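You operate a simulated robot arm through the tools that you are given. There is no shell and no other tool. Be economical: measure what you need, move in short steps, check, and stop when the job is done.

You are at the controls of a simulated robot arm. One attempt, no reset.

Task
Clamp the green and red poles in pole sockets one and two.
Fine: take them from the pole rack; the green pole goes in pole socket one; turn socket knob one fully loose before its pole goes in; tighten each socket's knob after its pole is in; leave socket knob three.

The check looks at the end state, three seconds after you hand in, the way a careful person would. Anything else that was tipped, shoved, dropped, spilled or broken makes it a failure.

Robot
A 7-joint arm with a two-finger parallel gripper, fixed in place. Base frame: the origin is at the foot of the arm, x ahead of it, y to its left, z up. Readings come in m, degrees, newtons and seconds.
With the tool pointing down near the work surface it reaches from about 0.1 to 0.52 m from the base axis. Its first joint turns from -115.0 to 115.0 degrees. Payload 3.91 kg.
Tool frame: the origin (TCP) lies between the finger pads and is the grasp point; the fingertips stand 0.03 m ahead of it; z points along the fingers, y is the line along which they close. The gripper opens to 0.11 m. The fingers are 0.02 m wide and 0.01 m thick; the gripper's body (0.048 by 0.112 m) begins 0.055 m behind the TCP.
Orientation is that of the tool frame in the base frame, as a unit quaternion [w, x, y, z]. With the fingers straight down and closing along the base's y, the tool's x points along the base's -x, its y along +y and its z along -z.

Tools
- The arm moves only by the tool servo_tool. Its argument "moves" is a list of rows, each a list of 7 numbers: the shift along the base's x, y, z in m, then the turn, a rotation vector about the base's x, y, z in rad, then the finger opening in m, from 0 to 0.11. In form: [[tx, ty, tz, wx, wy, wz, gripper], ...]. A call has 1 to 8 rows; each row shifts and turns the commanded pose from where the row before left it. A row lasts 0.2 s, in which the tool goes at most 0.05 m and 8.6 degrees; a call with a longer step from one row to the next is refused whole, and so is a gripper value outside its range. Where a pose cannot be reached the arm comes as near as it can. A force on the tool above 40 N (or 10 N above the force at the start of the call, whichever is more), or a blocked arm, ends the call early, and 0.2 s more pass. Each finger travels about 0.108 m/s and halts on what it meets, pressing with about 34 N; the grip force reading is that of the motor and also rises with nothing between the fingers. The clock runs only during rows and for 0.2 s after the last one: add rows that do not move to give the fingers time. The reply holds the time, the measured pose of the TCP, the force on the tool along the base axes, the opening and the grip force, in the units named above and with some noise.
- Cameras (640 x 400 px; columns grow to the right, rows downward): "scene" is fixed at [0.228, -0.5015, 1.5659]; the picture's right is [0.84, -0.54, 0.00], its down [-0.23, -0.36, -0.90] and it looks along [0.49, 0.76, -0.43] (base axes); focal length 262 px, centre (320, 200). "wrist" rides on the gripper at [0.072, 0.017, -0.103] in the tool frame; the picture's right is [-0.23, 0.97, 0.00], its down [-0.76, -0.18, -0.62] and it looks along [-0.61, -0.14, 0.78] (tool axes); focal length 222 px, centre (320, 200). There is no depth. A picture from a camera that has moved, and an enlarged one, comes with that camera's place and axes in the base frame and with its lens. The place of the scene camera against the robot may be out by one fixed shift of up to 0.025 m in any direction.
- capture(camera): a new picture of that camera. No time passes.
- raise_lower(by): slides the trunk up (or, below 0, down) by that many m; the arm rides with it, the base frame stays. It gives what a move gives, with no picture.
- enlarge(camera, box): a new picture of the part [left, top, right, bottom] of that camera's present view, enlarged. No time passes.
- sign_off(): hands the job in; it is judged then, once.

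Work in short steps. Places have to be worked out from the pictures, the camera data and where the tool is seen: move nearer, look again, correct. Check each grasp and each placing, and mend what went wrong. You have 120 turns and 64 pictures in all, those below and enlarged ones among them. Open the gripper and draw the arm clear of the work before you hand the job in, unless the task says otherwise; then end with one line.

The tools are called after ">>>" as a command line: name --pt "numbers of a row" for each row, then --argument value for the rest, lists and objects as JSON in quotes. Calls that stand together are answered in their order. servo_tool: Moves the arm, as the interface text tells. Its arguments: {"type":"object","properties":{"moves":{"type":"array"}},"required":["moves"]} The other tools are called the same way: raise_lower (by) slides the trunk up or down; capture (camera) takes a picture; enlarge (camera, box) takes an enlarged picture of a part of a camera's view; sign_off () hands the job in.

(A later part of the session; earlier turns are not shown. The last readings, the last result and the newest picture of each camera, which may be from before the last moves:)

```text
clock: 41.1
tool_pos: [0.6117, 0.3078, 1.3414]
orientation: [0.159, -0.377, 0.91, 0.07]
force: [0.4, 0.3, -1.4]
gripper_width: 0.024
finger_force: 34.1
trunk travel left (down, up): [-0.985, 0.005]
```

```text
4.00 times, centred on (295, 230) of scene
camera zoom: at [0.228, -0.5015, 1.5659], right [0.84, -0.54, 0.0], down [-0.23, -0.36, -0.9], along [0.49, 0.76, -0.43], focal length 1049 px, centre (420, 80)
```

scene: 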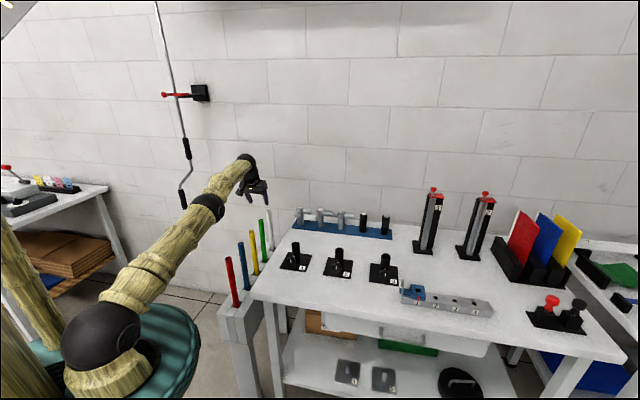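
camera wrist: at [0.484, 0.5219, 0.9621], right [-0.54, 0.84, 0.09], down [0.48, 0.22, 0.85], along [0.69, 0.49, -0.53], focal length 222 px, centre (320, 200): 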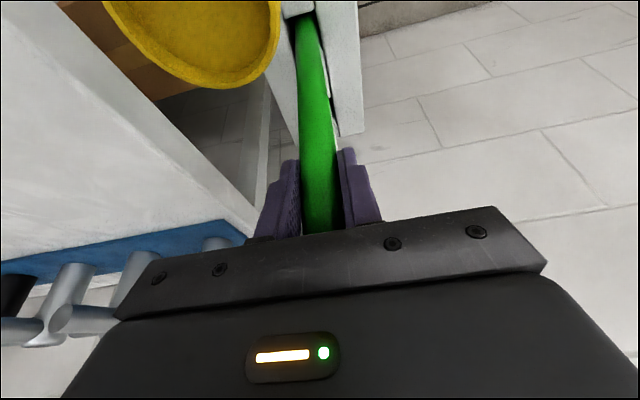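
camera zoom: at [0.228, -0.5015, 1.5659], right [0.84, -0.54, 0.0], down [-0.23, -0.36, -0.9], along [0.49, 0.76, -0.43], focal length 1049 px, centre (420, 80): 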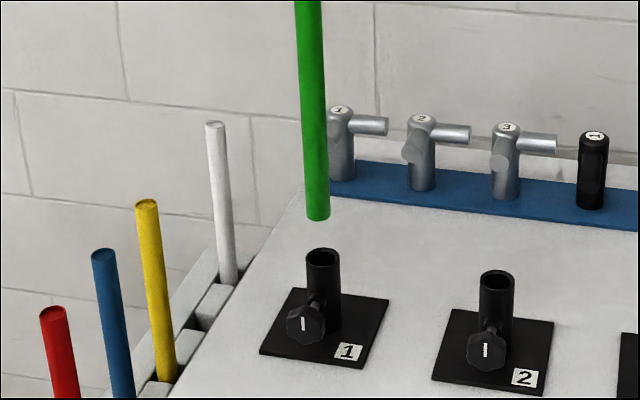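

The pole's bottom is about 5 mm off in +y relative to tube 1. I'll correct and lower to just above the tube, then check closely.

>>> servo_tool --pt "0.0006 -0.0048 0 0 0 0 0.015" --pt "0 0 -0.015 0 0 0 0.015" --pt "0 0 -0.015 0 0 0 0.015" --pt "0 0 0 0 0 0 0.015"

>>> enlarge --camera "wrist" --box '[250, 0, 390, 80]'

>>> enlarge --camera "scene" --box '[270, 220, 330, 265]'

```text
clock: 42.1
tool_pos: [0.6115, 0.303, 1.31]
orientation: [0.161, -0.376, 0.91, 0.069]
force: [0.7, -0.3, -1.3]
gripper_width: 0.024
finger_force: 33.7
trunk travel left (down, up): [-0.985, 0.005]
```

```text
4.57 times, centred on (320, 40) of wrist
camera zoom: at [0.5275, 0.241, 1.3821], right [-0.54, 0.84, 0.09], down [0.48, 0.22, 0.85], along [0.69, 0.49, -0.53], focal length 1015 px, centre (320, 931)
```

zoom: 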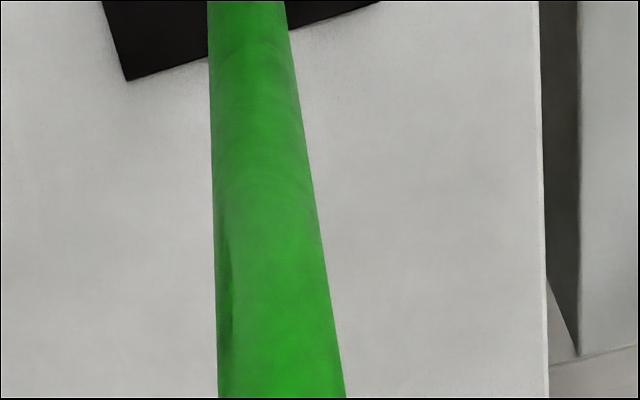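

```text
8.89 times, centred on (300, 242) of scene
camera zoom: at [0.228, -0.5015, 1.5659], right [0.84, -0.54, 0.0], down [-0.23, -0.36, -0.9], along [0.49, 0.76, -0.43], focal length 2331 px, centre (498, -178)
```

zoom: 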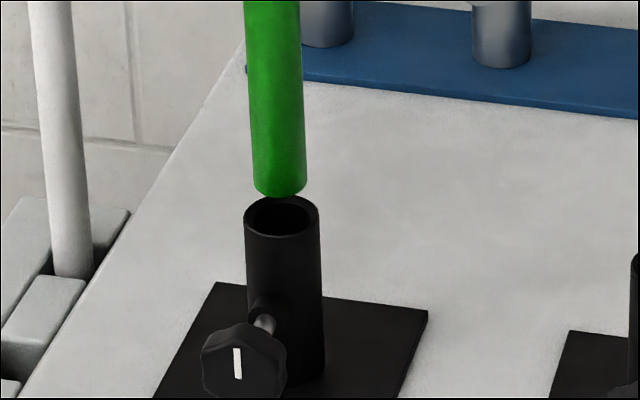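

Laterally the pole is centred on the hole in this view. Lowering gently in 1 cm rows and watching the force.

>>> servo_tool --pt "0 0 -0.008 0 0 0 0.015" --pt "0 0 -0.008 0 0 0 0.015" --pt "0 0 -0.008 0 0 0 0.015" --pt "0 0 0 0 0 0 0.015"

>>> enlarge --camera "scene" --box '[270, 220, 330, 265]'

```text
clock: 43.1
tool_pos: [0.6096, 0.3009, 1.2888]
orientation: [0.163, -0.376, 0.91, 0.07]
force: [-0.2, -0.2, 30.4]
gripper_width: 0.0242
finger_force: 33.9
trunk travel left (down, up): [-0.985, 0.005]
```

```text
8.89 times, centred on (300, 242) of scene
camera zoom: at [0.228, -0.5015, 1.5659], right [0.84, -0.54, 0.0], down [-0.23, -0.36, -0.9], along [0.49, 0.76, -0.43], focal length 2331 px, centre (498, -178)
```

zoom: 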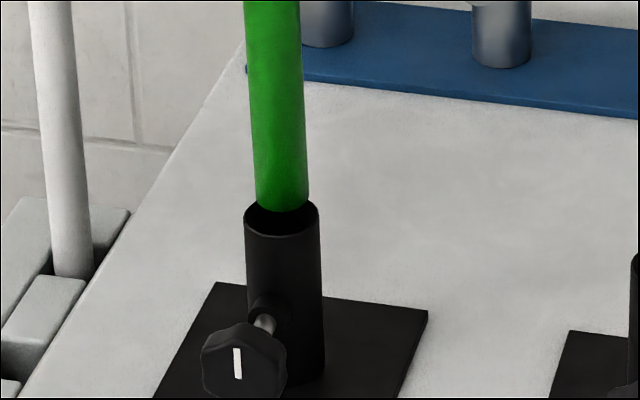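

It touched the rim: the bottom is roughly 1 cm too far back (slight pole lean). I'll lift, shift toward the camera by (-0.005, -0.009), and look again.

>>> servo_tool --pt "0 0 0.008 0 0 0 0.015" --pt "0 0 0.004 0 0 0 0.015" --pt "-0.005 -0.009 0 0 0 0 0.015" --pt "0 0 -0.004 0 0 0 0.015" --pt "0 0 -0.004 0 0 0 0.015" --pt "0 0 -0.008 0 0 0 0.015" --pt "0 0 0 0 0 0 0.015"

>>> enlarge --camera "scene" --box '[270, 220, 330, 265]'

```text
clock: 44.7
tool_pos: [0.6065, 0.2926, 1.2884]
orientation: [0.164, -0.376, 0.909, 0.07]
force: [-2.2, 0.8, 29.8]
gripper_width: 0.024
finger_force: 34.6
trunk travel left (down, up): [-0.985, 0.005]
```

```text
8.89 times, centred on (300, 242) of scene
camera zoom: at [0.228, -0.5015, 1.5659], right [0.84, -0.54, 0.0], down [-0.23, -0.36, -0.9], along [0.49, 0.76, -0.43], focal length 2331 px, centre (498, -178)
```

zoom: 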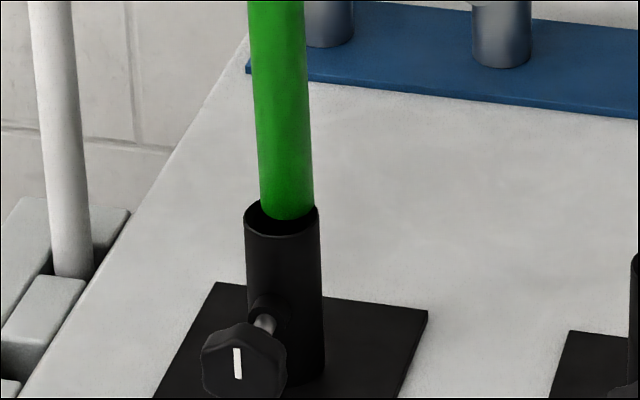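

Still on the back-right of the rim by about 5 px. Another shift of (-0.005, -0.004).

>>> servo_tool --pt "0 0 0.008 0 0 0 0.015" --pt "0 0 0.002 0 0 0 0.015" --pt "-0.005 -0.004 0 0 0 0 0.015" --pt "0 0 -0.002 0 0 0 0.015" --pt "0 0 -0.004 0 0 0 0.015" --pt "0 0 -0.006 0 0 0 0.015" --pt "0 0 0 0 0 0 0.015"

>>> enlarge --camera "scene" --box '[270, 220, 330, 265]'

```text
clock: 46.3
tool_pos: [0.6034, 0.2879, 1.278]
orientation: [0.159, -0.377, 0.91, 0.07]
force: [-1.0, -1.1, -1.7]
gripper_width: 0.0243
finger_force: 34.2
trunk travel left (down, up): [-0.985, 0.005]
```

```text
8.89 times, centred on (300, 242) of scene
camera zoom: at [0.228, -0.5015, 1.5659], right [0.84, -0.54, 0.0], down [-0.23, -0.36, -0.9], along [0.49, 0.76, -0.43], focal length 2331 px, centre (498, -178)
```

zoom: 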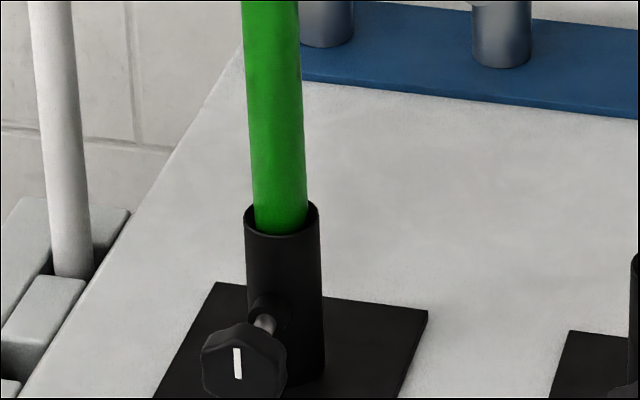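

The pole entered the tube (force zero, dropped further). It leans slightly, so I'll straighten it while lowering.

>>> servo_tool --pt "0.0015 0.003 -0.008 -0.009 0.004 0 0.015" --pt "0.0015 0.003 -0.008 -0.009 0.004 0 0.015" --pt "0.0015 0.003 -0.008 -0.009 0.004 0 0.015" --pt "0.0015 0.003 -0.008 -0.009 0.004 0 0.015" --pt "0 0 0 0 0 0 0.015"

>>> enlarge --camera "scene" --box '[250, 110, 350, 270]'

```text
clock: 47.5
tool_pos: [0.6079, 0.3013, 1.2472]
orientation: [0.146, -0.378, 0.912, 0.057]
force: [0.3, -1.3, -2.0]
gripper_width: 0.0244
finger_force: 33.8
trunk travel left (down, up): [-0.985, 0.005]
```

```text
2.50 times, centred on (300, 190) of scene
camera zoom: at [0.228, -0.5015, 1.5659], right [0.84, -0.54, 0.0], down [-0.23, -0.36, -0.9], along [0.49, 0.76, -0.43], focal length 656 px, centre (370, 225)
```

zoom: 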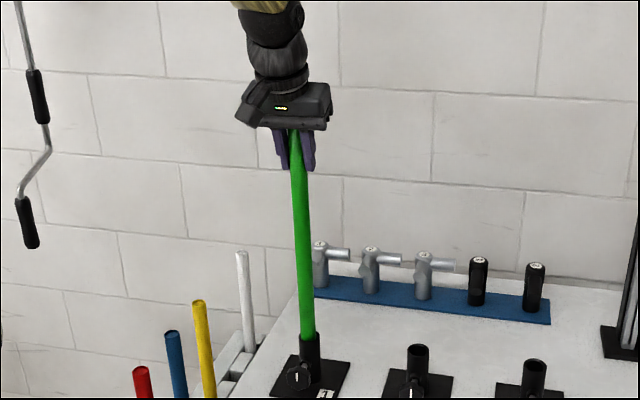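

It's sliding in freely; continue down to the seat.

>>> servo_tool --pt "0 0 -0.008 0 0 0 0.015" --pt "0 0 -0.008 0 0 0 0.015" --pt "0 0 -0.008 0 0 0 0.015" --pt "0 0 -0.008 0 0 0 0.015" --pt "0 0 -0.006 0 0 0 0.015" --pt "0 0 -0.006 0 0 0 0.015" --pt "0 0 0 0 0 0 0.015"

```text
clock: 49.1
tool_pos: [0.609, 0.2999, 1.2044]
orientation: [0.147, -0.377, 0.913, 0.056]
force: [-2.5, 0.7, 11.4]
gripper_width: 0.0241
finger_force: 34.4
trunk travel left (down, up): [-0.985, 0.005]
```

There's contact at z 1.204, matching a bottom at about 0.845. I'll press 3 mm more to confirm.

>>> servo_tool --pt "0 0 -0.003 0 0 0 0.015" --pt "0 0 0 0 0 0 0.015"

>>> enlarge --camera "scene" --box '[250, 130, 330, 290]'

```text
clock: 49.7
tool_pos: [0.6082, 0.3002, 1.2036]
orientation: [0.151, -0.378, 0.912, 0.057]
force: [-0.1, 1.6, 31.7]
gripper_width: 0.0244
finger_force: 33.4
trunk travel left (down, up): [-0.985, 0.005]
```

```text
2.50 times, centred on (290, 210) of scene
camera zoom: at [0.228, -0.5015, 1.5659], right [0.84, -0.54, 0.0], down [-0.23, -0.36, -0.9], along [0.49, 0.76, -0.43], focal length 656 px, centre (395, 175)
```

zoom: 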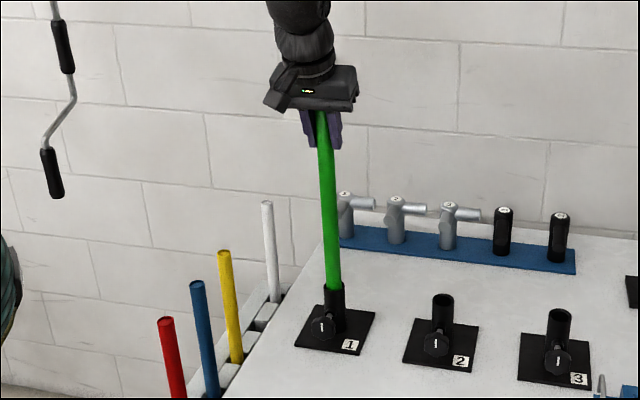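

Green is seated. I'll relieve the pressure, open, and back off toward the robot.

>>> servo_tool --pt "0 0 0.004 0 0 0 0.015" --pt "0 0 0 0 0 0 0.07" --pt "0 0 0 0 0 0 0.07" --pt "-0.01 -0.01 0 0 0 0 0.07" --pt "-0.02 -0.02 0 0 0 0 0.07" --pt "-0.02 -0.02 0 0 0 0 0.07" --pt "-0.02 -0.02 0 0 0 0 0.07" --pt "-0.015 -0.015 0 0 0 0 0.07"

>>> capture --camera "wrist"

```text
clock: 51.5
tool_pos: [0.5232, 0.2167, 1.2054]
orientation: [0.146, -0.378, 0.912, 0.057]
force: [-0.2, 0.4, 0.0]
gripper_width: 0.0703
finger_force: 0.0
trunk travel left (down, up): [-0.985, 0.005]
```

```text
17 pictures are left
camera wrist: at [0.4404, 0.158, 1.281], right [-0.54, 0.84, 0.06], down [0.5, 0.25, 0.83], along [0.68, 0.48, -0.56], focal length 222 px, centre (320, 200)
```

wrist: 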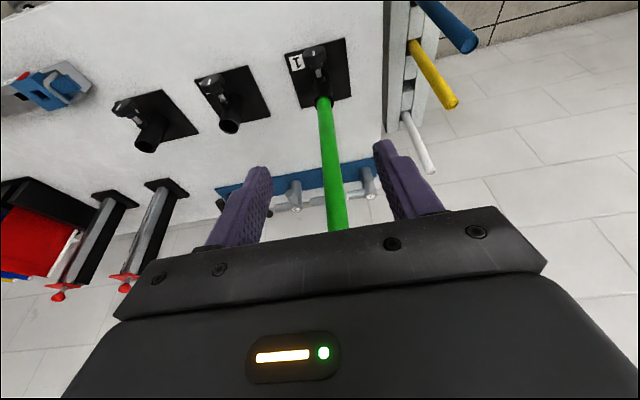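

Green stands free in socket 1. I'll lower the trunk and go to a standoff at knob 1, leaning 30° to the loosen side so I can tighten with a clockwise stroke.

>>> raise_lower --by -0.2

>>> servo_tool --pt "-0.0044 0.0149 -0.0042 -0.0926 -0.0926 0 0.06" --pt "-0.0044 0.0149 -0.0042 -0.0926 -0.0926 0 0.06" --pt "-0.0044 0.0149 -0.0042 -0.0926 -0.0926 0 0.06" --pt "-0.0044 0.0149 -0.0042 -0.0926 -0.0926 0 0.06" --pt "0 0 0 0 0 0 0.06"

>>> capture --camera "wrist"

```text
clock: 53.7
tool_pos: [0.5234, 0.2169, 1.0054]
orientation: [0.145, -0.378, 0.912, 0.057]
force: [0.9, -0.2, -0.1]
gripper_width: 0.0701
finger_force: 0.1
trunk travel left (down, up): [-0.785, 0.205]
```

```text
clock: 54.9
tool_pos: [0.507, 0.2763, 0.9869]
orientation: [0.239, -0.402, 0.865, -0.181]
force: [0.3, 0.6, 0.2]
gripper_width: 0.0601
finger_force: 0.1
trunk travel left (down, up): [-0.785, 0.205]
```

```text
16 pictures are left
camera wrist: at [0.3985, 0.2435, 1.0444], right [-0.46, 0.77, -0.43], down [0.19, 0.56, 0.8], along [0.87, 0.29, -0.41], focal length 222 px, centre (320, 200)
```

wrist: 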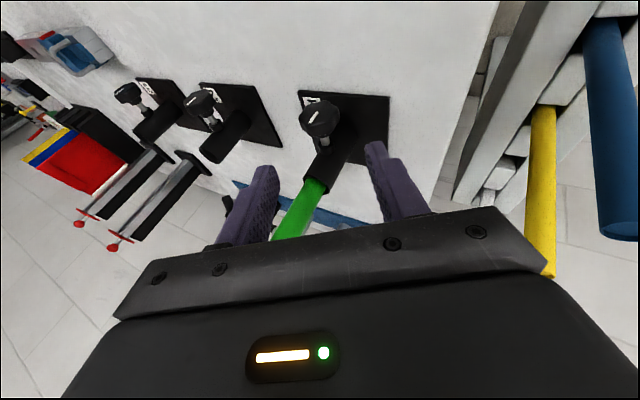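

The knob is exactly where predicted. Advance, then close.

>>> servo_tool --pt "0.0138 -0.0029 -0.0202 0 0 0 0.06" --pt "0.0138 -0.0029 -0.0202 0 0 0 0.06" --pt "0.0138 -0.0029 -0.0202 0 0 0 0.06" --pt "0.0138 -0.0029 -0.0202 0 0 0 0.06" --pt "0 0 0 0 0 0 0.06" --pt "0 0 0 0 0 0 0.03" --pt "0 0 0 0 0 0 0.03"

>>> capture --camera "wrist"

```text
clock: 56.5
tool_pos: [0.5617, 0.2648, 0.9089]
orientation: [0.238, -0.403, 0.865, -0.182]
force: [1.1, -2.0, 1.7]
gripper_width: 0.0377
finger_force: 45.3
trunk travel left (down, up): [-0.785, 0.205]
```

```text
15 pictures are left
camera wrist: at [0.4537, 0.2313, 0.9651], right [-0.46, 0.77, -0.43], down [0.19, 0.56, 0.8], along [0.86, 0.29, -0.41], focal length 222 px, centre (320, 200)
```

wrist: 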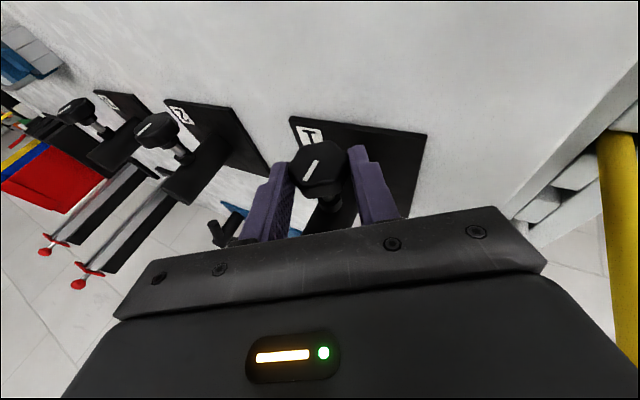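

Gripped on the knob. Tightening stroke (clockwise seen from its face) of 60°, then swing back and another.

>>> servo_tool --pt "0.0018 -0.0018 0.0012 0.1049 0.1049 0 0.03" --pt "0.0019 -0.0019 0.0008 0.1049 0.1049 0 0.03" --pt "0.002 -0.002 0.0004 0.1049 0.1049 0 0.03" --pt "0.002 -0.002 0 0.1049 0.1049 0 0.03" --pt "0.002 -0.002 -0.0004 0.1049 0.1049 0 0.03" --pt "0.0019 -0.0019 -0.0008 0.1049 0.1049 0 0.03" --pt "0.0018 -0.0018 -0.0012 0.1049 0.1049 0 0.03"

>>> servo_tool --pt "0 0 0 0 0 0 0.06" --pt "-0.0018 0.0018 0.0012 -0.1049 -0.1049 0 0.06" --pt "-0.0019 0.0019 0.0008 -0.1049 -0.1049 0 0.06" --pt "-0.002 0.002 0.0004 -0.1049 -0.1049 0 0.06" --pt "-0.002 0.002 0 -0.1049 -0.1049 0 0.06" --pt "-0.002 0.002 -0.0004 -0.1049 -0.1049 0 0.06" --pt "-0.0019 0.0019 -0.0008 -0.1049 -0.1049 0 0.06" --pt "-0.0018 0.0018 -0.0012 -0.1049 -0.1049 0 0.06"

>>> enlarge --camera "wrist" --box '[220, 110, 420, 240]'

```text
clock: 58.1
tool_pos: [0.5758, 0.2513, 0.9094]
orientation: [0.048, -0.328, 0.898, 0.288]
force: [14.6, -8.0, 26.1]
gripper_width: 0.0376
finger_force: 45.3
trunk travel left (down, up): [-0.785, 0.205]
```

```text
clock: 59.9
tool_pos: [0.5609, 0.2658, 0.9073]
orientation: [0.239, -0.401, 0.865, -0.182]
force: [-0.1, -0.3, 0.5]
gripper_width: 0.0596
finger_force: 0.0
trunk travel left (down, up): [-0.785, 0.205]
```

```text
3.08 times, centred on (320, 175) of wrist
camera zoom: at [0.4525, 0.2316, 0.9644], right [-0.46, 0.77, -0.44], down [0.19, 0.57, 0.8], along [0.87, 0.29, -0.41], focal length 684 px, centre (320, 277)
```

zoom: 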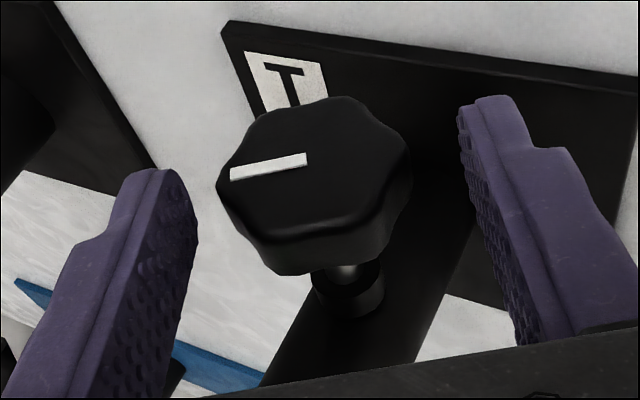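

It turned about 60°. Two more tightening strokes.

>>> servo_tool --pt "0 0 0 0 0 0 0.03" --pt "0.0018 -0.0018 0.0012 0.1049 0.1049 0 0.03" --pt "0.0019 -0.0019 0.0008 0.1049 0.1049 0 0.03" --pt "0.002 -0.002 0.0004 0.1049 0.1049 0 0.03" --pt "0.002 -0.002 0 0.1049 0.1049 0 0.03" --pt "0.002 -0.002 -0.0004 0.1049 0.1049 0 0.03" --pt "0.0019 -0.0019 -0.0008 0.1049 0.1049 0 0.03" --pt "0.0018 -0.0018 -0.0012 0.1049 0.1049 0 0.03"

>>> servo_tool --pt "0 0 0 0 0 0 0.06" --pt "-0.0018 0.0018 0.0012 -0.1049 -0.1049 0 0.06" --pt "-0.0019 0.0019 0.0008 -0.1049 -0.1049 0 0.06" --pt "-0.002 0.002 0.0004 -0.1049 -0.1049 0 0.06" --pt "-0.002 0.002 0 -0.1049 -0.1049 0 0.06" --pt "-0.002 0.002 -0.0004 -0.1049 -0.1049 0 0.06" --pt "-0.0019 0.0019 -0.0008 -0.1049 -0.1049 0 0.06" --pt "-0.0018 0.0018 -0.0012 -0.1049 -0.1049 0 0.06"

>>> servo_tool --pt "0 0 0 0 0 0 0.03" --pt "0.0018 -0.0018 0.0012 0.1049 0.1049 0 0.03" --pt "0.0019 -0.0019 0.0008 0.1049 0.1049 0 0.03" --pt "0.002 -0.002 0.0004 0.1049 0.1049 0 0.03" --pt "0.002 -0.002 0 0.1049 0.1049 0 0.03" --pt "0.002 -0.002 -0.0004 0.1049 0.1049 0 0.03" --pt "0.0019 -0.0019 -0.0008 0.1049 0.1049 0 0.03" --pt "0.0018 -0.0018 -0.0012 0.1049 0.1049 0 0.03"

>>> servo_tool --pt "0 0 0 0 0 0 0.06" --pt "-0.0018 0.0018 0.0012 -0.1049 -0.1049 0 0.06" --pt "-0.0019 0.0019 0.0008 -0.1049 -0.1049 0 0.06" --pt "-0.002 0.002 0.0004 -0.1049 -0.1049 0 0.06" --pt "-0.002 0.002 0 -0.1049 -0.1049 0 0.06" --pt "-0.002 0.002 -0.0004 -0.1049 -0.1049 0 0.06" --pt "-0.0019 0.0019 -0.0008 -0.1049 -0.1049 0 0.06" --pt "-0.0018 0.0018 -0.0012 -0.1049 -0.1049 0 0.06"

>>> enlarge --camera "wrist" --box '[220, 110, 420, 240]'

```text
clock: 61.7
tool_pos: [0.5756, 0.2518, 0.9084]
orientation: [0.044, -0.329, 0.898, 0.288]
force: [-2.1, -4.3, 2.6]
gripper_width: 0.0377
finger_force: 44.4
trunk travel left (down, up): [-0.785, 0.205]
```

```text
clock: 63.5
tool_pos: [0.5612, 0.2644, 0.9089]
orientation: [0.24, -0.402, 0.865, -0.183]
force: [0.3, 0.7, 0.5]
gripper_width: 0.0603
finger_force: 0.0
trunk travel left (down, up): [-0.785, 0.205]
```

```text
clock: 65.3
tool_pos: [0.5755, 0.2508, 0.9086]
orientation: [0.046, -0.329, 0.898, 0.288]
force: [8.1, -2.8, 12.5]
gripper_width: 0.0377
finger_force: 44.7
trunk travel left (down, up): [-0.785, 0.205]
```

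```text
clock: 67.1
tool_pos: [0.5611, 0.265, 0.9077]
orientation: [0.24, -0.401, 0.865, -0.183]
force: [-0.4, 0.5, 0.7]
gripper_width: 0.0599
finger_force: 0.1
trunk travel left (down, up): [-0.785, 0.205]
```

```text
3.08 times, centred on (320, 175) of wrist
camera zoom: at [0.4529, 0.2321, 0.9644], right [-0.46, 0.77, -0.44], down [0.19, 0.57, 0.8], along [0.87, 0.29, -0.41], focal length 684 px, centre (320, 277)
```

zoom: 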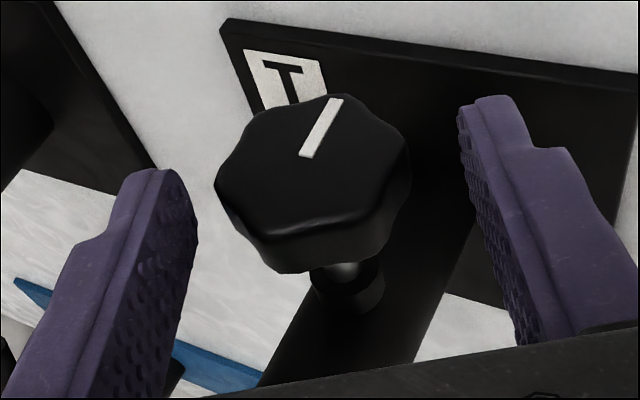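

The line has turned a full 180°, back to its original tight position. One more stroke to confirm it's against the stop.

>>> servo_tool --pt "0 0 0 0 0 0 0.03" --pt "0.0018 -0.0018 0.0012 0.1049 0.1049 0 0.03" --pt "0.0019 -0.0019 0.0008 0.1049 0.1049 0 0.03" --pt "0.002 -0.002 0.0004 0.1049 0.1049 0 0.03" --pt "0.002 -0.002 0 0.1049 0.1049 0 0.03" --pt "0.002 -0.002 -0.0004 0.1049 0.1049 0 0.03" --pt "0.0019 -0.0019 -0.0008 0.1049 0.1049 0 0.03" --pt "0.0018 -0.0018 -0.0012 0.1049 0.1049 0 0.03"

>>> servo_tool --pt "0 0 0 0 0 0 0.06" --pt "-0.0018 0.0018 0.0012 -0.1049 -0.1049 0 0.06" --pt "-0.0019 0.0019 0.0008 -0.1049 -0.1049 0 0.06" --pt "-0.002 0.002 0.0004 -0.1049 -0.1049 0 0.06" --pt "-0.002 0.002 0 -0.1049 -0.1049 0 0.06" --pt "-0.002 0.002 -0.0004 -0.1049 -0.1049 0 0.06" --pt "-0.0019 0.0019 -0.0008 -0.1049 -0.1049 0 0.06" --pt "-0.0018 0.0018 -0.0012 -0.1049 -0.1049 0 0.06"

>>> enlarge --camera "wrist" --box '[220, 110, 420, 240]'

```text
clock: 68.9
tool_pos: [0.5754, 0.2519, 0.9054]
orientation: [0.045, -0.329, 0.898, 0.287]
force: [-0.5, -2.2, -3.2]
gripper_width: 0.0374
finger_force: 45.3
trunk travel left (down, up): [-0.785, 0.205]
```

```text
clock: 70.7
tool_pos: [0.5622, 0.266, 0.9073]
orientation: [0.24, -0.402, 0.865, -0.183]
force: [1.1, 0.8, -0.9]
gripper_width: 0.06
finger_force: 0.0
trunk travel left (down, up): [-0.785, 0.205]
```

```text
3.08 times, centred on (320, 175) of wrist
camera zoom: at [0.4539, 0.2326, 0.9634], right [-0.46, 0.77, -0.44], down [0.19, 0.57, 0.8], along [0.87, 0.29, -0.41], focal length 684 px, centre (320, 277)
```

zoom: 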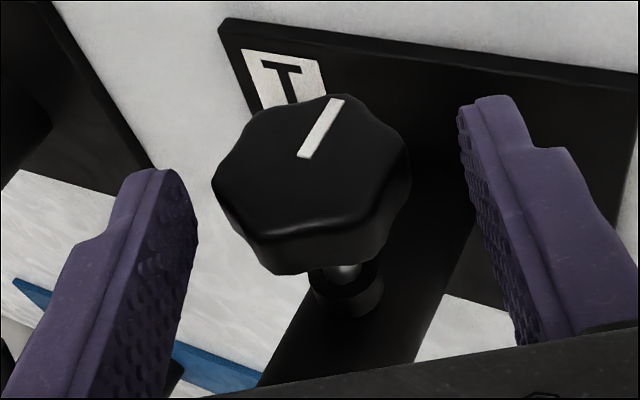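

Same line position, so knob 1 is fully tight. Retreat along the tool axis, straighten the lean, and head above the red pole.

>>> servo_tool --pt "-0.0139 0.0029 0.0206 0 0 0 0.065" --pt "-0.0139 0.0029 0.0206 0 0 0 0.065" --pt "-0.0139 0.0029 0.0206 0 0 0 0.065" --pt "-0.0139 0.0029 0.0206 0 0 0 0.07" --pt "0 0 0.015 0.0926 0.0926 0 0.07" --pt "0 0 0.015 0.0926 0.0926 0 0.07" --pt "0 0 0.015 0.0926 0.0926 0 0.07" --pt "0 0 0.015 0.0926 0.0926 0 0.07"

>>> servo_tool --pt "-0.035 0.023 0 0 0 0 0.07" --pt "-0.035 0.023 0 0 0 0 0.07" --pt "-0.035 0.023 0 0 0 0 0.07" --pt "-0.035 0.023 0 0 0 0 0.07" --pt "0 0 0 0 0 0 0.07"

>>> capture --camera "wrist"

```text
clock: 72.5
tool_pos: [0.5045, 0.275, 1.0518]
orientation: [0.145, -0.378, 0.913, 0.057]
force: [-0.1, 0.0, -0.7]
gripper_width: 0.07
finger_force: 0.1
trunk travel left (down, up): [-0.785, 0.205]
```

```text
clock: 73.7
tool_pos: [0.3641, 0.3673, 1.0495]
orientation: [0.145, -0.378, 0.912, 0.057]
force: [0.0, 0.0, 0.7]
gripper_width: 0.07
finger_force: 0.0
trunk travel left (down, up): [-0.785, 0.205]
```

```text
11 pictures are left
camera wrist: at [0.2818, 0.3079, 1.1248], right [-0.53, 0.84, 0.06], down [0.5, 0.25, 0.83], along [0.68, 0.47, -0.56], focal length 222 px, centre (320, 200)
```

wrist: 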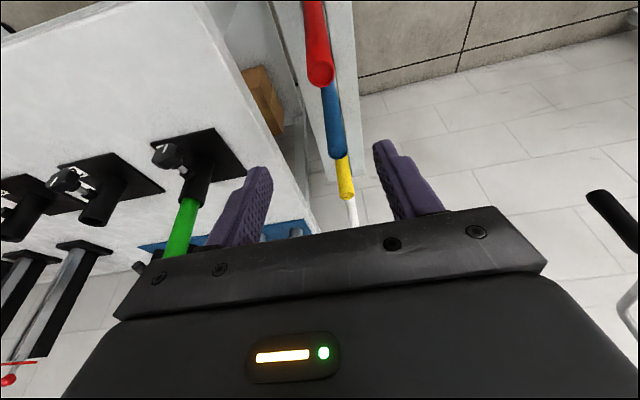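

Red is at (0.3595, 0.372). I'll correct sideways by 7 mm, lower with the trunk, and grip.

>>> servo_tool --pt "-0.0045 0.0047 0 0 0 0 0.07" --pt "0 0 0 0 0 0 0.07"

>>> raise_lower --by -0.165

>>> servo_tool --pt "0 0 0 0 0 0 0.04" --pt "0 0 0 0 0 0 0.015" --pt "0 0 0 0 0 0 0.015"

>>> capture --camera "wrist"

```text
clock: 74.3
tool_pos: [0.3608, 0.3715, 1.0488]
orientation: [0.145, -0.379, 0.912, 0.057]
force: [0.0, -0.3, 0.2]
gripper_width: 0.07
finger_force: 0.0
trunk travel left (down, up): [-0.785, 0.205]
```

```text
clock: 76.2
tool_pos: [0.3597, 0.3721, 0.8843]
orientation: [0.146, -0.378, 0.912, 0.056]
force: [1.0, 0.1, 0.9]
gripper_width: 0.0702
finger_force: 0.0
trunk travel left (down, up): [-0.62, 0.37]
```

```text
clock: 77.0
tool_pos: [0.3616, 0.3718, 0.8841]
orientation: [0.146, -0.378, 0.913, 0.057]
force: [-0.6, -0.6, 1.1]
gripper_width: 0.0242
finger_force: 34.5
trunk travel left (down, up): [-0.62, 0.37]
```

```text
10 pictures are left
camera wrist: at [0.2776, 0.3131, 0.96], right [-0.54, 0.84, 0.06], down [0.5, 0.25, 0.83], along [0.68, 0.48, -0.56], focal length 222 px, centre (320, 200)
```

wrist: 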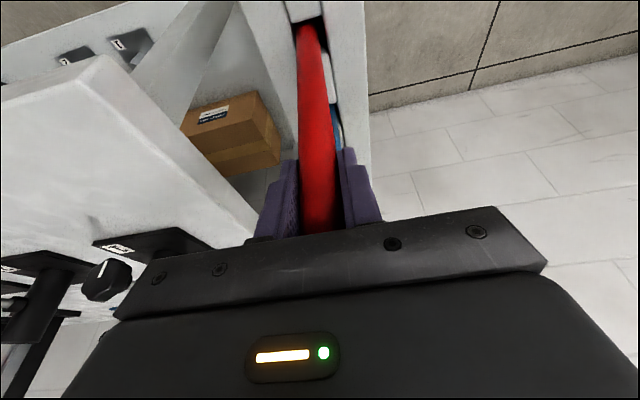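

Gripped red at 0.024. Lift with the trunk, then swing around (keeping clear of the green pole) and turn the tool toward socket 2.

>>> raise_lower --by 0.36

>>> servo_tool --pt "0.0183 -0.0374 0.0135 0 0 -0.062 0.015" --pt "0.0183 -0.0374 0.0135 0 0 -0.062 0.015" --pt "0.0183 -0.0374 0.0135 0 0 -0.062 0.015" --pt "0.0183 -0.0374 0.0135 0 0 -0.062 0.015" --pt "0.0183 -0.0374 0.0135 0 0 -0.062 0.015" --pt "0.0183 -0.0374 0.0135 0 0 -0.062 0.015" --pt "0.0183 -0.0374 0.0135 0 0 -0.062 0.015" --pt "0 0 0 0 0 0 0.015"

```text
clock: 80.5
tool_pos: [0.3601, 0.3722, 1.2441]
orientation: [0.145, -0.378, 0.913, 0.056]
force: [-0.1, 0.3, -2.2]
gripper_width: 0.0243
finger_force: 33.8
trunk travel left (down, up): [-0.98, 0.01]
```

```text
clock: 82.3
tool_pos: [0.489, 0.1118, 1.3396]
orientation: [0.154, -0.174, 0.972, 0.024]
force: [-0.2, 1.1, -1.6]
gripper_width: 0.0243
finger_force: 34.2
trunk travel left (down, up): [-0.98, 0.01]
```

Now extend to just above socket 2.

>>> servo_tool --pt "0.041 0.0107 0 0 0 0 0.015" --pt "0.041 0.0107 0 0 0 0 0.015" --pt "0.041 0.0107 0 0 0 0 0.015" --pt "0.041 0.0107 0 0 0 0 0.015" --pt "0.041 0.0107 0 0 0 0 0.015" --pt "0.041 0.0107 0 0 0 0 0.015" --pt "0 0 -0.02 0 0 0 0.015" --pt "0 0 0 0 0 0 0.015"

>>> enlarge --camera "scene" --box '[310, 210, 380, 265]'

```text
clock: 84.1
tool_pos: [0.7343, 0.173, 1.3167]
orientation: [0.154, -0.173, 0.973, 0.024]
force: [-0.1, 1.1, -1.2]
gripper_width: 0.0245
finger_force: 34.3
trunk travel left (down, up): [-0.98, 0.01]
```

```text
7.27 times, centred on (345, 238) of scene
camera zoom: at [0.228, -0.5015, 1.5659], right [0.84, -0.54, 0.0], down [-0.23, -0.36, -0.9], along [0.49, 0.76, -0.43], focal length 1907 px, centre (138, -73)
```

zoom: 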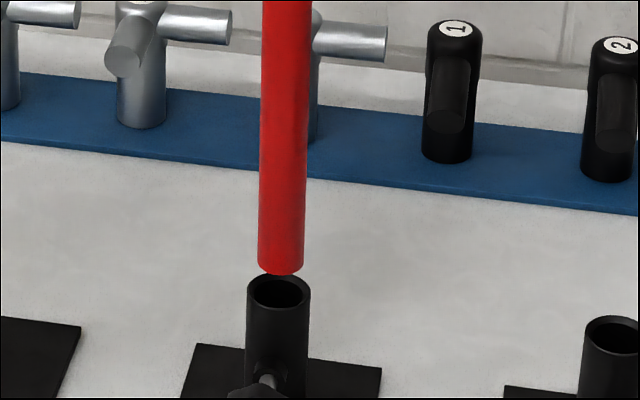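

The lateral alignment is close, but the depth is uncertain. I'll check the pole's lean with the wrist camera.

>>> enlarge --camera "wrist" --box '[230, 0, 410, 112]'

```text
3.56 times, centred on (320, 56) of wrist
camera zoom: at [0.6346, 0.1555, 1.3931], right [-0.13, 0.99, 0.06], down [0.56, 0.02, 0.83], along [0.82, 0.14, -0.56], focal length 790 px, centre (320, 712)
```

zoom: 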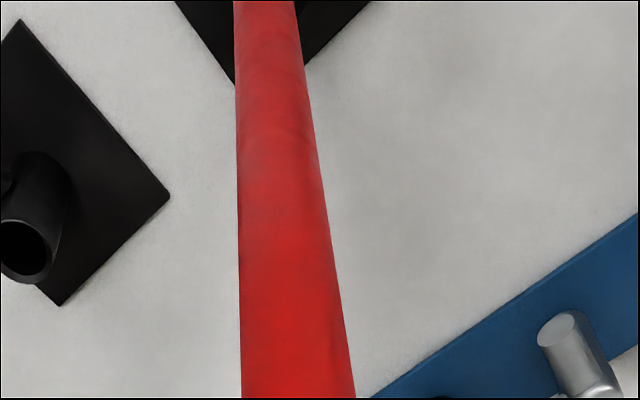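

Wrist data says the pole is vertical with its bottom near (0.7387, 0.1725), i.e. about 6 mm toward the camera from the tube. I'll correct by (0.003, 0.005), lower 15 mm and look.

>>> servo_tool --pt "0.0032 0.005 0 0 0 0 0.015" --pt "0 0 -0.008 0 0 0 0.015" --pt "0 0 -0.007 0 0 0 0.015" --pt "0 0 0 0 0 0 0.015"

>>> enlarge --camera "scene" --box '[310, 220, 370, 265]'

```text
clock: 85.1
tool_pos: [0.738, 0.1794, 1.3036]
orientation: [0.153, -0.173, 0.973, 0.024]
force: [0.6, -0.9, -0.9]
gripper_width: 0.0243
finger_force: 33.8
trunk travel left (down, up): [-0.98, 0.01]
```

```text
8.89 times, centred on (340, 242) of scene
camera zoom: at [0.228, -0.5015, 1.5659], right [0.84, -0.54, 0.0], down [-0.23, -0.36, -0.9], along [0.49, 0.76, -0.43], focal length 2331 px, centre (142, -178)
```

zoom: 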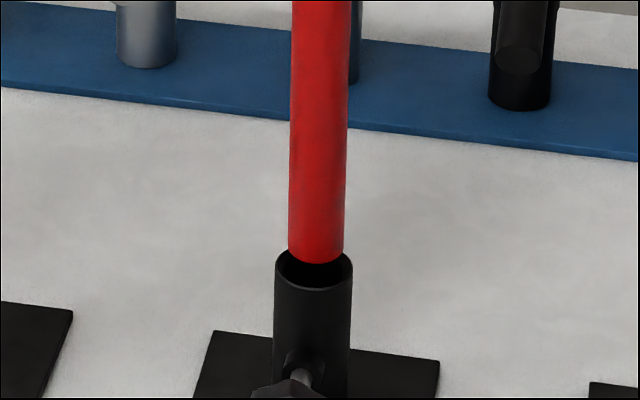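

The pole is nearly over the hole. A small correction, then lower slowly watching force.

>>> servo_tool --pt "0.0008 0.003 0 0 0 0 0.015" --pt "0 0 -0.006 0 0 0 0.015" --pt "0 0 -0.006 0 0 0 0.015" --pt "0 0 -0.006 0 0 0 0.015" --pt "0 0 -0.005 0 0 0 0.015" --pt "0 0 0 0 0 0 0.015"

```text
clock: 86.5
tool_pos: [0.7382, 0.1819, 1.2845]
orientation: [0.158, -0.172, 0.972, 0.023]
force: [0.0, 0.8, 31.0]
gripper_width: 0.0246
finger_force: 34.0
trunk travel left (down, up): [-0.98, 0.01]
```

Rim contact. Look to see which way it is off.

>>> enlarge --camera "scene" --box '[310, 220, 370, 265]'

```text
8.89 times, centred on (340, 242) of scene
camera zoom: at [0.228, -0.5015, 1.5659], right [0.84, -0.54, 0.0], down [-0.23, -0.36, -0.9], along [0.49, 0.76, -0.43], focal length 2331 px, centre (142, -178)
```

zoom: 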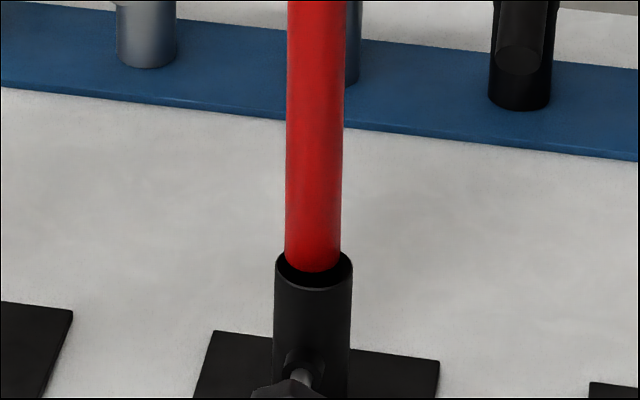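

The pole is about 9 mm too far back, laterally centred. Lift, shift (-0.005, -0.008), and lower again.

>>> servo_tool --pt "0 0 0.008 0 0 0 0.015" --pt "0 0 0.002 0 0 0 0.015" --pt "-0.005 -0.008 0 0 0 0 0.015" --pt "0 0 -0.004 0 0 0 0.015" --pt "0 0 -0.004 0 0 0 0.015" --pt "0 0 -0.004 0 0 0 0.015" --pt "0 0 -0.004 0 0 0 0.015" --pt "0 0 0 0 0 0 0.015"

```text
clock: 88.3
tool_pos: [0.7339, 0.1747, 1.2731]
orientation: [0.153, -0.173, 0.973, 0.023]
force: [-0.6, 1.0, -1.3]
gripper_width: 0.0242
finger_force: 33.6
trunk travel left (down, up): [-0.98, 0.01]
```

No force and below the rim height: it's in. Continue to the seat.

>>> servo_tool --pt "0 0 -0.01 0 0 0 0.015" --pt "0 0 -0.01 0 0 0 0.015" --pt "0.0005 0.001 -0.01 0 0 0 0.015" --pt "0.0005 0.001 -0.01 0 0 0 0.015" --pt "0 0 -0.01 0 0 0 0.015" --pt "0 0 -0.01 0 0 0 0.015" --pt "0 0 -0.008 0 0 0 0.015" --pt "0 0 0 0 0 0 0.015"

```text
clock: 90.1
tool_pos: [0.7351, 0.1766, 1.2067]
orientation: [0.153, -0.173, 0.973, 0.024]
force: [-1.4, 0.0, -2.0]
gripper_width: 0.0242
finger_force: 34.1
trunk travel left (down, up): [-0.98, 0.01]
```

Sliding freely; a few more millimetres to the bottom.

>>> servo_tool --pt "0 0 -0.004 0 0 0 0.015" --pt "0 0 -0.004 0 0 0 0.015" --pt "0 0 -0.003 0 0 0 0.015" --pt "0 0 0 0 0 0 0.015"

>>> enlarge --camera "scene" --box '[260, 130, 400, 290]'

```text
clock: 91.1
tool_pos: [0.7348, 0.1762, 1.1995]
orientation: [0.157, -0.173, 0.972, 0.025]
force: [-1.9, 1.3, 15.9]
gripper_width: 0.024
finger_force: 33.5
trunk travel left (down, up): [-0.98, 0.01]
```

```text
2.50 times, centred on (330, 210) of scene
camera zoom: at [0.228, -0.5015, 1.5659], right [0.84, -0.54, 0.0], down [-0.23, -0.36, -0.9], along [0.49, 0.76, -0.43], focal length 656 px, centre (295, 175)
```

zoom: 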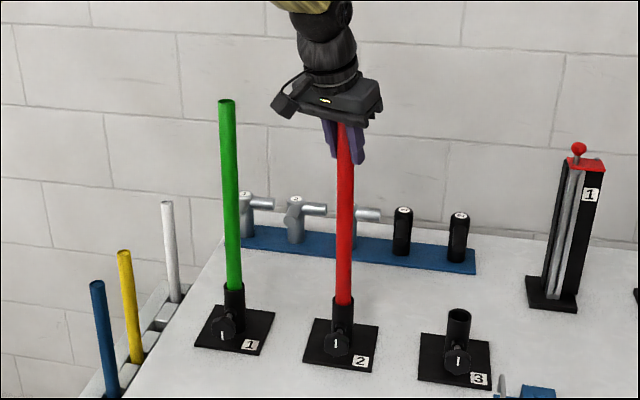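

Red is seated (16 N at z 1.1995). Release, back off toward the robot, then lower the trunk.

>>> servo_tool --pt "0 0 0.003 0 0 0 0.015" --pt "0 0 0 0 0 0 0.065" --pt "0 0 0 0 0 0 0.065" --pt "-0.014 -0.0048 0 0 0 0 0.065" --pt "-0.025 -0.0085 0 0 0 0 0.065" --pt "-0.025 -0.0085 0 0 0 0 0.065" --pt "-0.025 -0.0085 0 0 0 0 0.065" --pt "-0.025 -0.0085 0 0 0 0 0.065"

>>> raise_lower --by -0.2

```text
clock: 92.9
tool_pos: [0.6196, 0.1361, 1.1962]
orientation: [0.154, -0.173, 0.973, 0.024]
force: [0.5, 0.0, -0.7]
gripper_width: 0.0646
finger_force: 0.1
trunk travel left (down, up): [-0.98, 0.01]
```

```text
clock: 95.0
tool_pos: [0.6185, 0.1368, 0.9967]
orientation: [0.154, -0.173, 0.972, 0.024]
force: [0.2, -0.5, -0.5]
gripper_width: 0.0653
finger_force: 0.1
trunk travel left (down, up): [-0.78, 0.21]
```

Yaw back to face the socket row and lean 30° at the knob 2 standoff.

>>> servo_tool --pt "0 0 0 0 0 0.1085 0.06" --pt "0 0 0 0 0 0.1085 0.06" --pt "0 0 0 0 0 0.1085 0.06" --pt "0 0 0 0 0 0.1085 0.06" --pt "0.0033 0.0037 -0.0015 -0.0926 -0.0926 0 0.06" --pt "0.0033 0.0037 -0.0015 -0.0926 -0.0926 0 0.06" --pt "0.0033 0.0037 -0.0015 -0.0926 -0.0926 0 0.06" --pt "0.0033 0.0037 -0.0015 -0.0926 -0.0926 0 0.06"

>>> capture --camera "wrist"

```text
clock: 96.8
tool_pos: [0.6317, 0.153, 0.9896]
orientation: [0.239, -0.403, 0.864, -0.183]
force: [-0.2, 0.9, -0.7]
gripper_width: 0.0602
finger_force: 0.0
trunk travel left (down, up): [-0.78, 0.21]
```

```text
4 pictures are left
camera wrist: at [0.5245, 0.1196, 1.0469], right [-0.46, 0.77, -0.43], down [0.19, 0.57, 0.8], along [0.87, 0.29, -0.41], focal length 222 px, centre (320, 200)
```

wrist: 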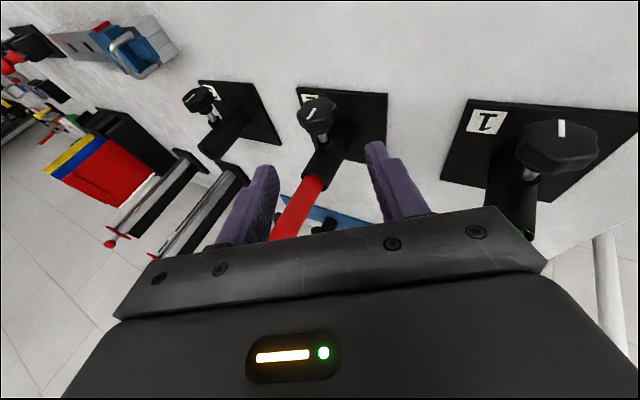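

Knob 2 appears exactly as knob 1 did. Advance, grip, first tightening stroke.

>>> servo_tool --pt "0.0139 -0.0031 -0.0204 0 0 0 0.06" --pt "0.0139 -0.0031 -0.0204 0 0 0 0.06" --pt "0.0139 -0.0031 -0.0204 0 0 0 0.06" --pt "0.0139 -0.0031 -0.0204 0 0 0 0.06" --pt "0 0 0 0 0 0 0.06" --pt "0 0 0 0 0 0 0.03" --pt "0 0 0 0 0 0 0.03"

>>> servo_tool --pt "0.0018 -0.0018 0.0012 0.1049 0.1049 0 0.03" --pt "0.0019 -0.0019 0.0008 0.1049 0.1049 0 0.03" --pt "0.002 -0.002 0.0004 0.1049 0.1049 0 0.03" --pt "0.002 -0.002 0 0.1049 0.1049 0 0.03" --pt "0.002 -0.002 -0.0004 0.1049 0.1049 0 0.03" --pt "0.0019 -0.0019 -0.0008 0.1049 0.1049 0 0.03" --pt "0.0018 -0.0018 -0.0012 0.1049 0.1049 0 0.03"

```text
clock: 98.4
tool_pos: [0.6897, 0.1371, 0.9067]
orientation: [0.237, -0.403, 0.865, -0.182]
force: [-0.8, -0.1, 1.5]
gripper_width: 0.0377
finger_force: 45.1
trunk travel left (down, up): [-0.78, 0.21]
```

```text
clock: 100.0
tool_pos: [0.7031, 0.123, 0.9073]
orientation: [0.046, -0.329, 0.898, 0.288]
force: [4.8, -11.3, 2.2]
gripper_width: 0.0375
finger_force: 45.0
trunk travel left (down, up): [-0.78, 0.21]
```

Gripped at 0.0377 and turning. Swing back and repeat strokes 2 and 3.

>>> servo_tool --pt "0 0 0 0 0 0 0.06" --pt "-0.0018 0.0018 0.0012 -0.1049 -0.1049 0 0.06" --pt "-0.0019 0.0019 0.0008 -0.1049 -0.1049 0 0.06" --pt "-0.002 0.002 0.0004 -0.1049 -0.1049 0 0.06" --pt "-0.002 0.002 0 -0.1049 -0.1049 0 0.06" --pt "-0.002 0.002 -0.0004 -0.1049 -0.1049 0 0.06" --pt "-0.0019 0.0019 -0.0008 -0.1049 -0.1049 0 0.06" --pt "-0.0018 0.0018 -0.0012 -0.1049 -0.1049 0 0.06"

>>> servo_tool --pt "0 0 0 0 0 0 0.03" --pt "0.0018 -0.0018 0.0012 0.1049 0.1049 0 0.03" --pt "0.0019 -0.0019 0.0008 0.1049 0.1049 0 0.03" --pt "0.002 -0.002 0.0004 0.1049 0.1049 0 0.03" --pt "0.002 -0.002 0 0.1049 0.1049 0 0.03" --pt "0.002 -0.002 -0.0004 0.1049 0.1049 0 0.03" --pt "0.0019 -0.0019 -0.0008 0.1049 0.1049 0 0.03" --pt "0.0018 -0.0018 -0.0012 0.1049 0.1049 0 0.03"

>>> servo_tool --pt "0 0 0 0 0 0 0.06" --pt "-0.0018 0.0018 0.0012 -0.1049 -0.1049 0 0.06" --pt "-0.0019 0.0019 0.0008 -0.1049 -0.1049 0 0.06" --pt "-0.002 0.002 0.0004 -0.1049 -0.1049 0 0.06" --pt "-0.002 0.002 0 -0.1049 -0.1049 0 0.06" --pt "-0.002 0.002 -0.0004 -0.1049 -0.1049 0 0.06" --pt "-0.0019 0.0019 -0.0008 -0.1049 -0.1049 0 0.06" --pt "-0.0018 0.0018 -0.0012 -0.1049 -0.1049 0 0.06"

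>>> servo_tool --pt "0 0 0 0 0 0 0.03" --pt "0.0018 -0.0018 0.0012 0.1049 0.1049 0 0.03" --pt "0.0019 -0.0019 0.0008 0.1049 0.1049 0 0.03" --pt "0.002 -0.002 0.0004 0.1049 0.1049 0 0.03" --pt "0.002 -0.002 0 0.1049 0.1049 0 0.03" --pt "0.002 -0.002 -0.0004 0.1049 0.1049 0 0.03" --pt "0.0019 -0.0019 -0.0008 0.1049 0.1049 0 0.03" --pt "0.0018 -0.0018 -0.0012 0.1049 0.1049 0 0.03"

>>> servo_tool --pt "0 0 0 0 0 0 0.06" --pt "-0.0018 0.0018 0.0012 -0.1049 -0.1049 0 0.06" --pt "-0.0019 0.0019 0.0008 -0.1049 -0.1049 0 0.06" --pt "-0.002 0.002 0.0004 -0.1049 -0.1049 0 0.06" --pt "-0.002 0.002 0 -0.1049 -0.1049 0 0.06" --pt "-0.002 0.002 -0.0004 -0.1049 -0.1049 0 0.06" --pt "-0.0019 0.0019 -0.0008 -0.1049 -0.1049 0 0.06" --pt "-0.0018 0.0018 -0.0012 -0.1049 -0.1049 0 0.06"

>>> enlarge --camera "wrist" --box '[220, 110, 420, 240]'

```text
clock: 101.8
tool_pos: [0.6886, 0.1409, 0.9101]
orientation: [0.239, -0.402, 0.865, -0.184]
force: [-0.3, 0.7, 0.0]
gripper_width: 0.0599
finger_force: 0.0
trunk travel left (down, up): [-0.78, 0.21]
```

```text
clock: 103.6
tool_pos: [0.7044, 0.1219, 0.9099]
orientation: [0.046, -0.328, 0.899, 0.287]
force: [8.2, -15.8, 13.2]
gripper_width: 0.0378
finger_force: 44.8
trunk travel left (down, up): [-0.78, 0.21]
```

```text
clock: 105.4
tool_pos: [0.6889, 0.1399, 0.9093]
orientation: [0.239, -0.403, 0.864, -0.184]
force: [-0.2, 0.1, 0.3]
gripper_width: 0.0598
finger_force: 0.0
trunk travel left (down, up): [-0.78, 0.21]
```

```text
clock: 107.2
tool_pos: [0.7037, 0.1233, 0.9098]
orientation: [0.048, -0.328, 0.899, 0.287]
force: [9.8, -14.6, 8.8]
gripper_width: 0.0378
finger_force: 44.7
trunk travel left (down, up): [-0.78, 0.21]
```

```text
clock: 109.0
tool_pos: [0.6874, 0.1401, 0.9086]
orientation: [0.239, -0.403, 0.864, -0.183]
force: [-0.6, -0.3, 0.1]
gripper_width: 0.0601
finger_force: 0.2
trunk travel left (down, up): [-0.78, 0.21]
```

```text
3.08 times, centred on (320, 175) of wrist
camera zoom: at [0.5796, 0.1069, 0.9651], right [-0.46, 0.77, -0.44], down [0.19, 0.57, 0.8], along [0.87, 0.29, -0.41], focal length 684 px, centre (320, 277)
```

zoom: 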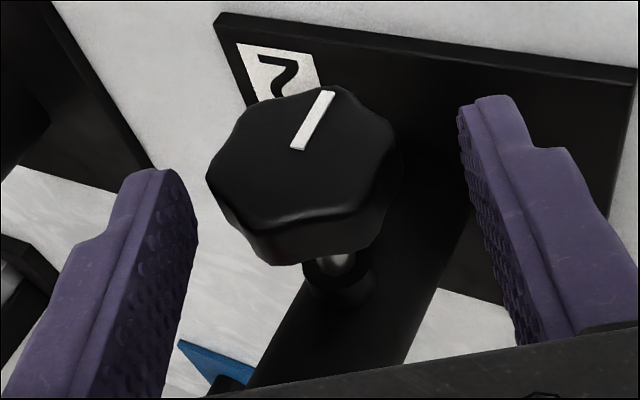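

Knob 2's line now matches knob 1's tight position. One more stroke to be sure it's at the stop, then swing back.

>>> servo_tool --pt "0 0 0 0 0 0 0.03" --pt "0.0018 -0.0018 0.0012 0.1049 0.1049 0 0.03" --pt "0.0019 -0.0019 0.0008 0.1049 0.1049 0 0.03" --pt "0.002 -0.002 0.0004 0.1049 0.1049 0 0.03" --pt "0.002 -0.002 0 0.1049 0.1049 0 0.03" --pt "0.002 -0.002 -0.0004 0.1049 0.1049 0 0.03" --pt "0.0019 -0.0019 -0.0008 0.1049 0.1049 0 0.03" --pt "0.0018 -0.0018 -0.0012 0.1049 0.1049 0 0.03"

>>> servo_tool --pt "0 0 0 0 0 0 0.06" --pt "-0.0018 0.0018 0.0012 -0.1049 -0.1049 0 0.06" --pt "-0.0019 0.0019 0.0008 -0.1049 -0.1049 0 0.06" --pt "-0.002 0.002 0.0004 -0.1049 -0.1049 0 0.06" --pt "-0.002 0.002 0 -0.1049 -0.1049 0 0.06" --pt "-0.002 0.002 -0.0004 -0.1049 -0.1049 0 0.06" --pt "-0.0019 0.0019 -0.0008 -0.1049 -0.1049 0 0.06" --pt "-0.0018 0.0018 -0.0012 -0.1049 -0.1049 0 0.06"

>>> enlarge --camera "wrist" --box '[220, 110, 420, 240]'

```text
clock: 110.8
tool_pos: [0.7025, 0.1239, 0.9085]
orientation: [0.045, -0.329, 0.898, 0.287]
force: [2.2, -7.5, -1.7]
gripper_width: 0.0377
finger_force: 45.2
trunk travel left (down, up): [-0.78, 0.21]
```

```text
clock: 112.6
tool_pos: [0.6885, 0.14, 0.9083]
orientation: [0.24, -0.402, 0.864, -0.183]
force: [0.4, 0.6, 0.0]
gripper_width: 0.0603
finger_force: 0.1
trunk travel left (down, up): [-0.78, 0.21]
```

```text
3.08 times, centred on (320, 175) of wrist
camera zoom: at [0.5802, 0.1064, 0.9663], right [-0.46, 0.77, -0.44], down [0.19, 0.57, 0.8], along [0.87, 0.29, -0.41], focal length 684 px, centre (320, 277)
```

zoom: 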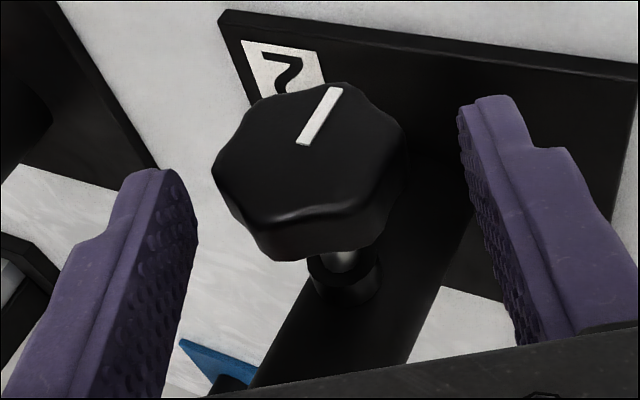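

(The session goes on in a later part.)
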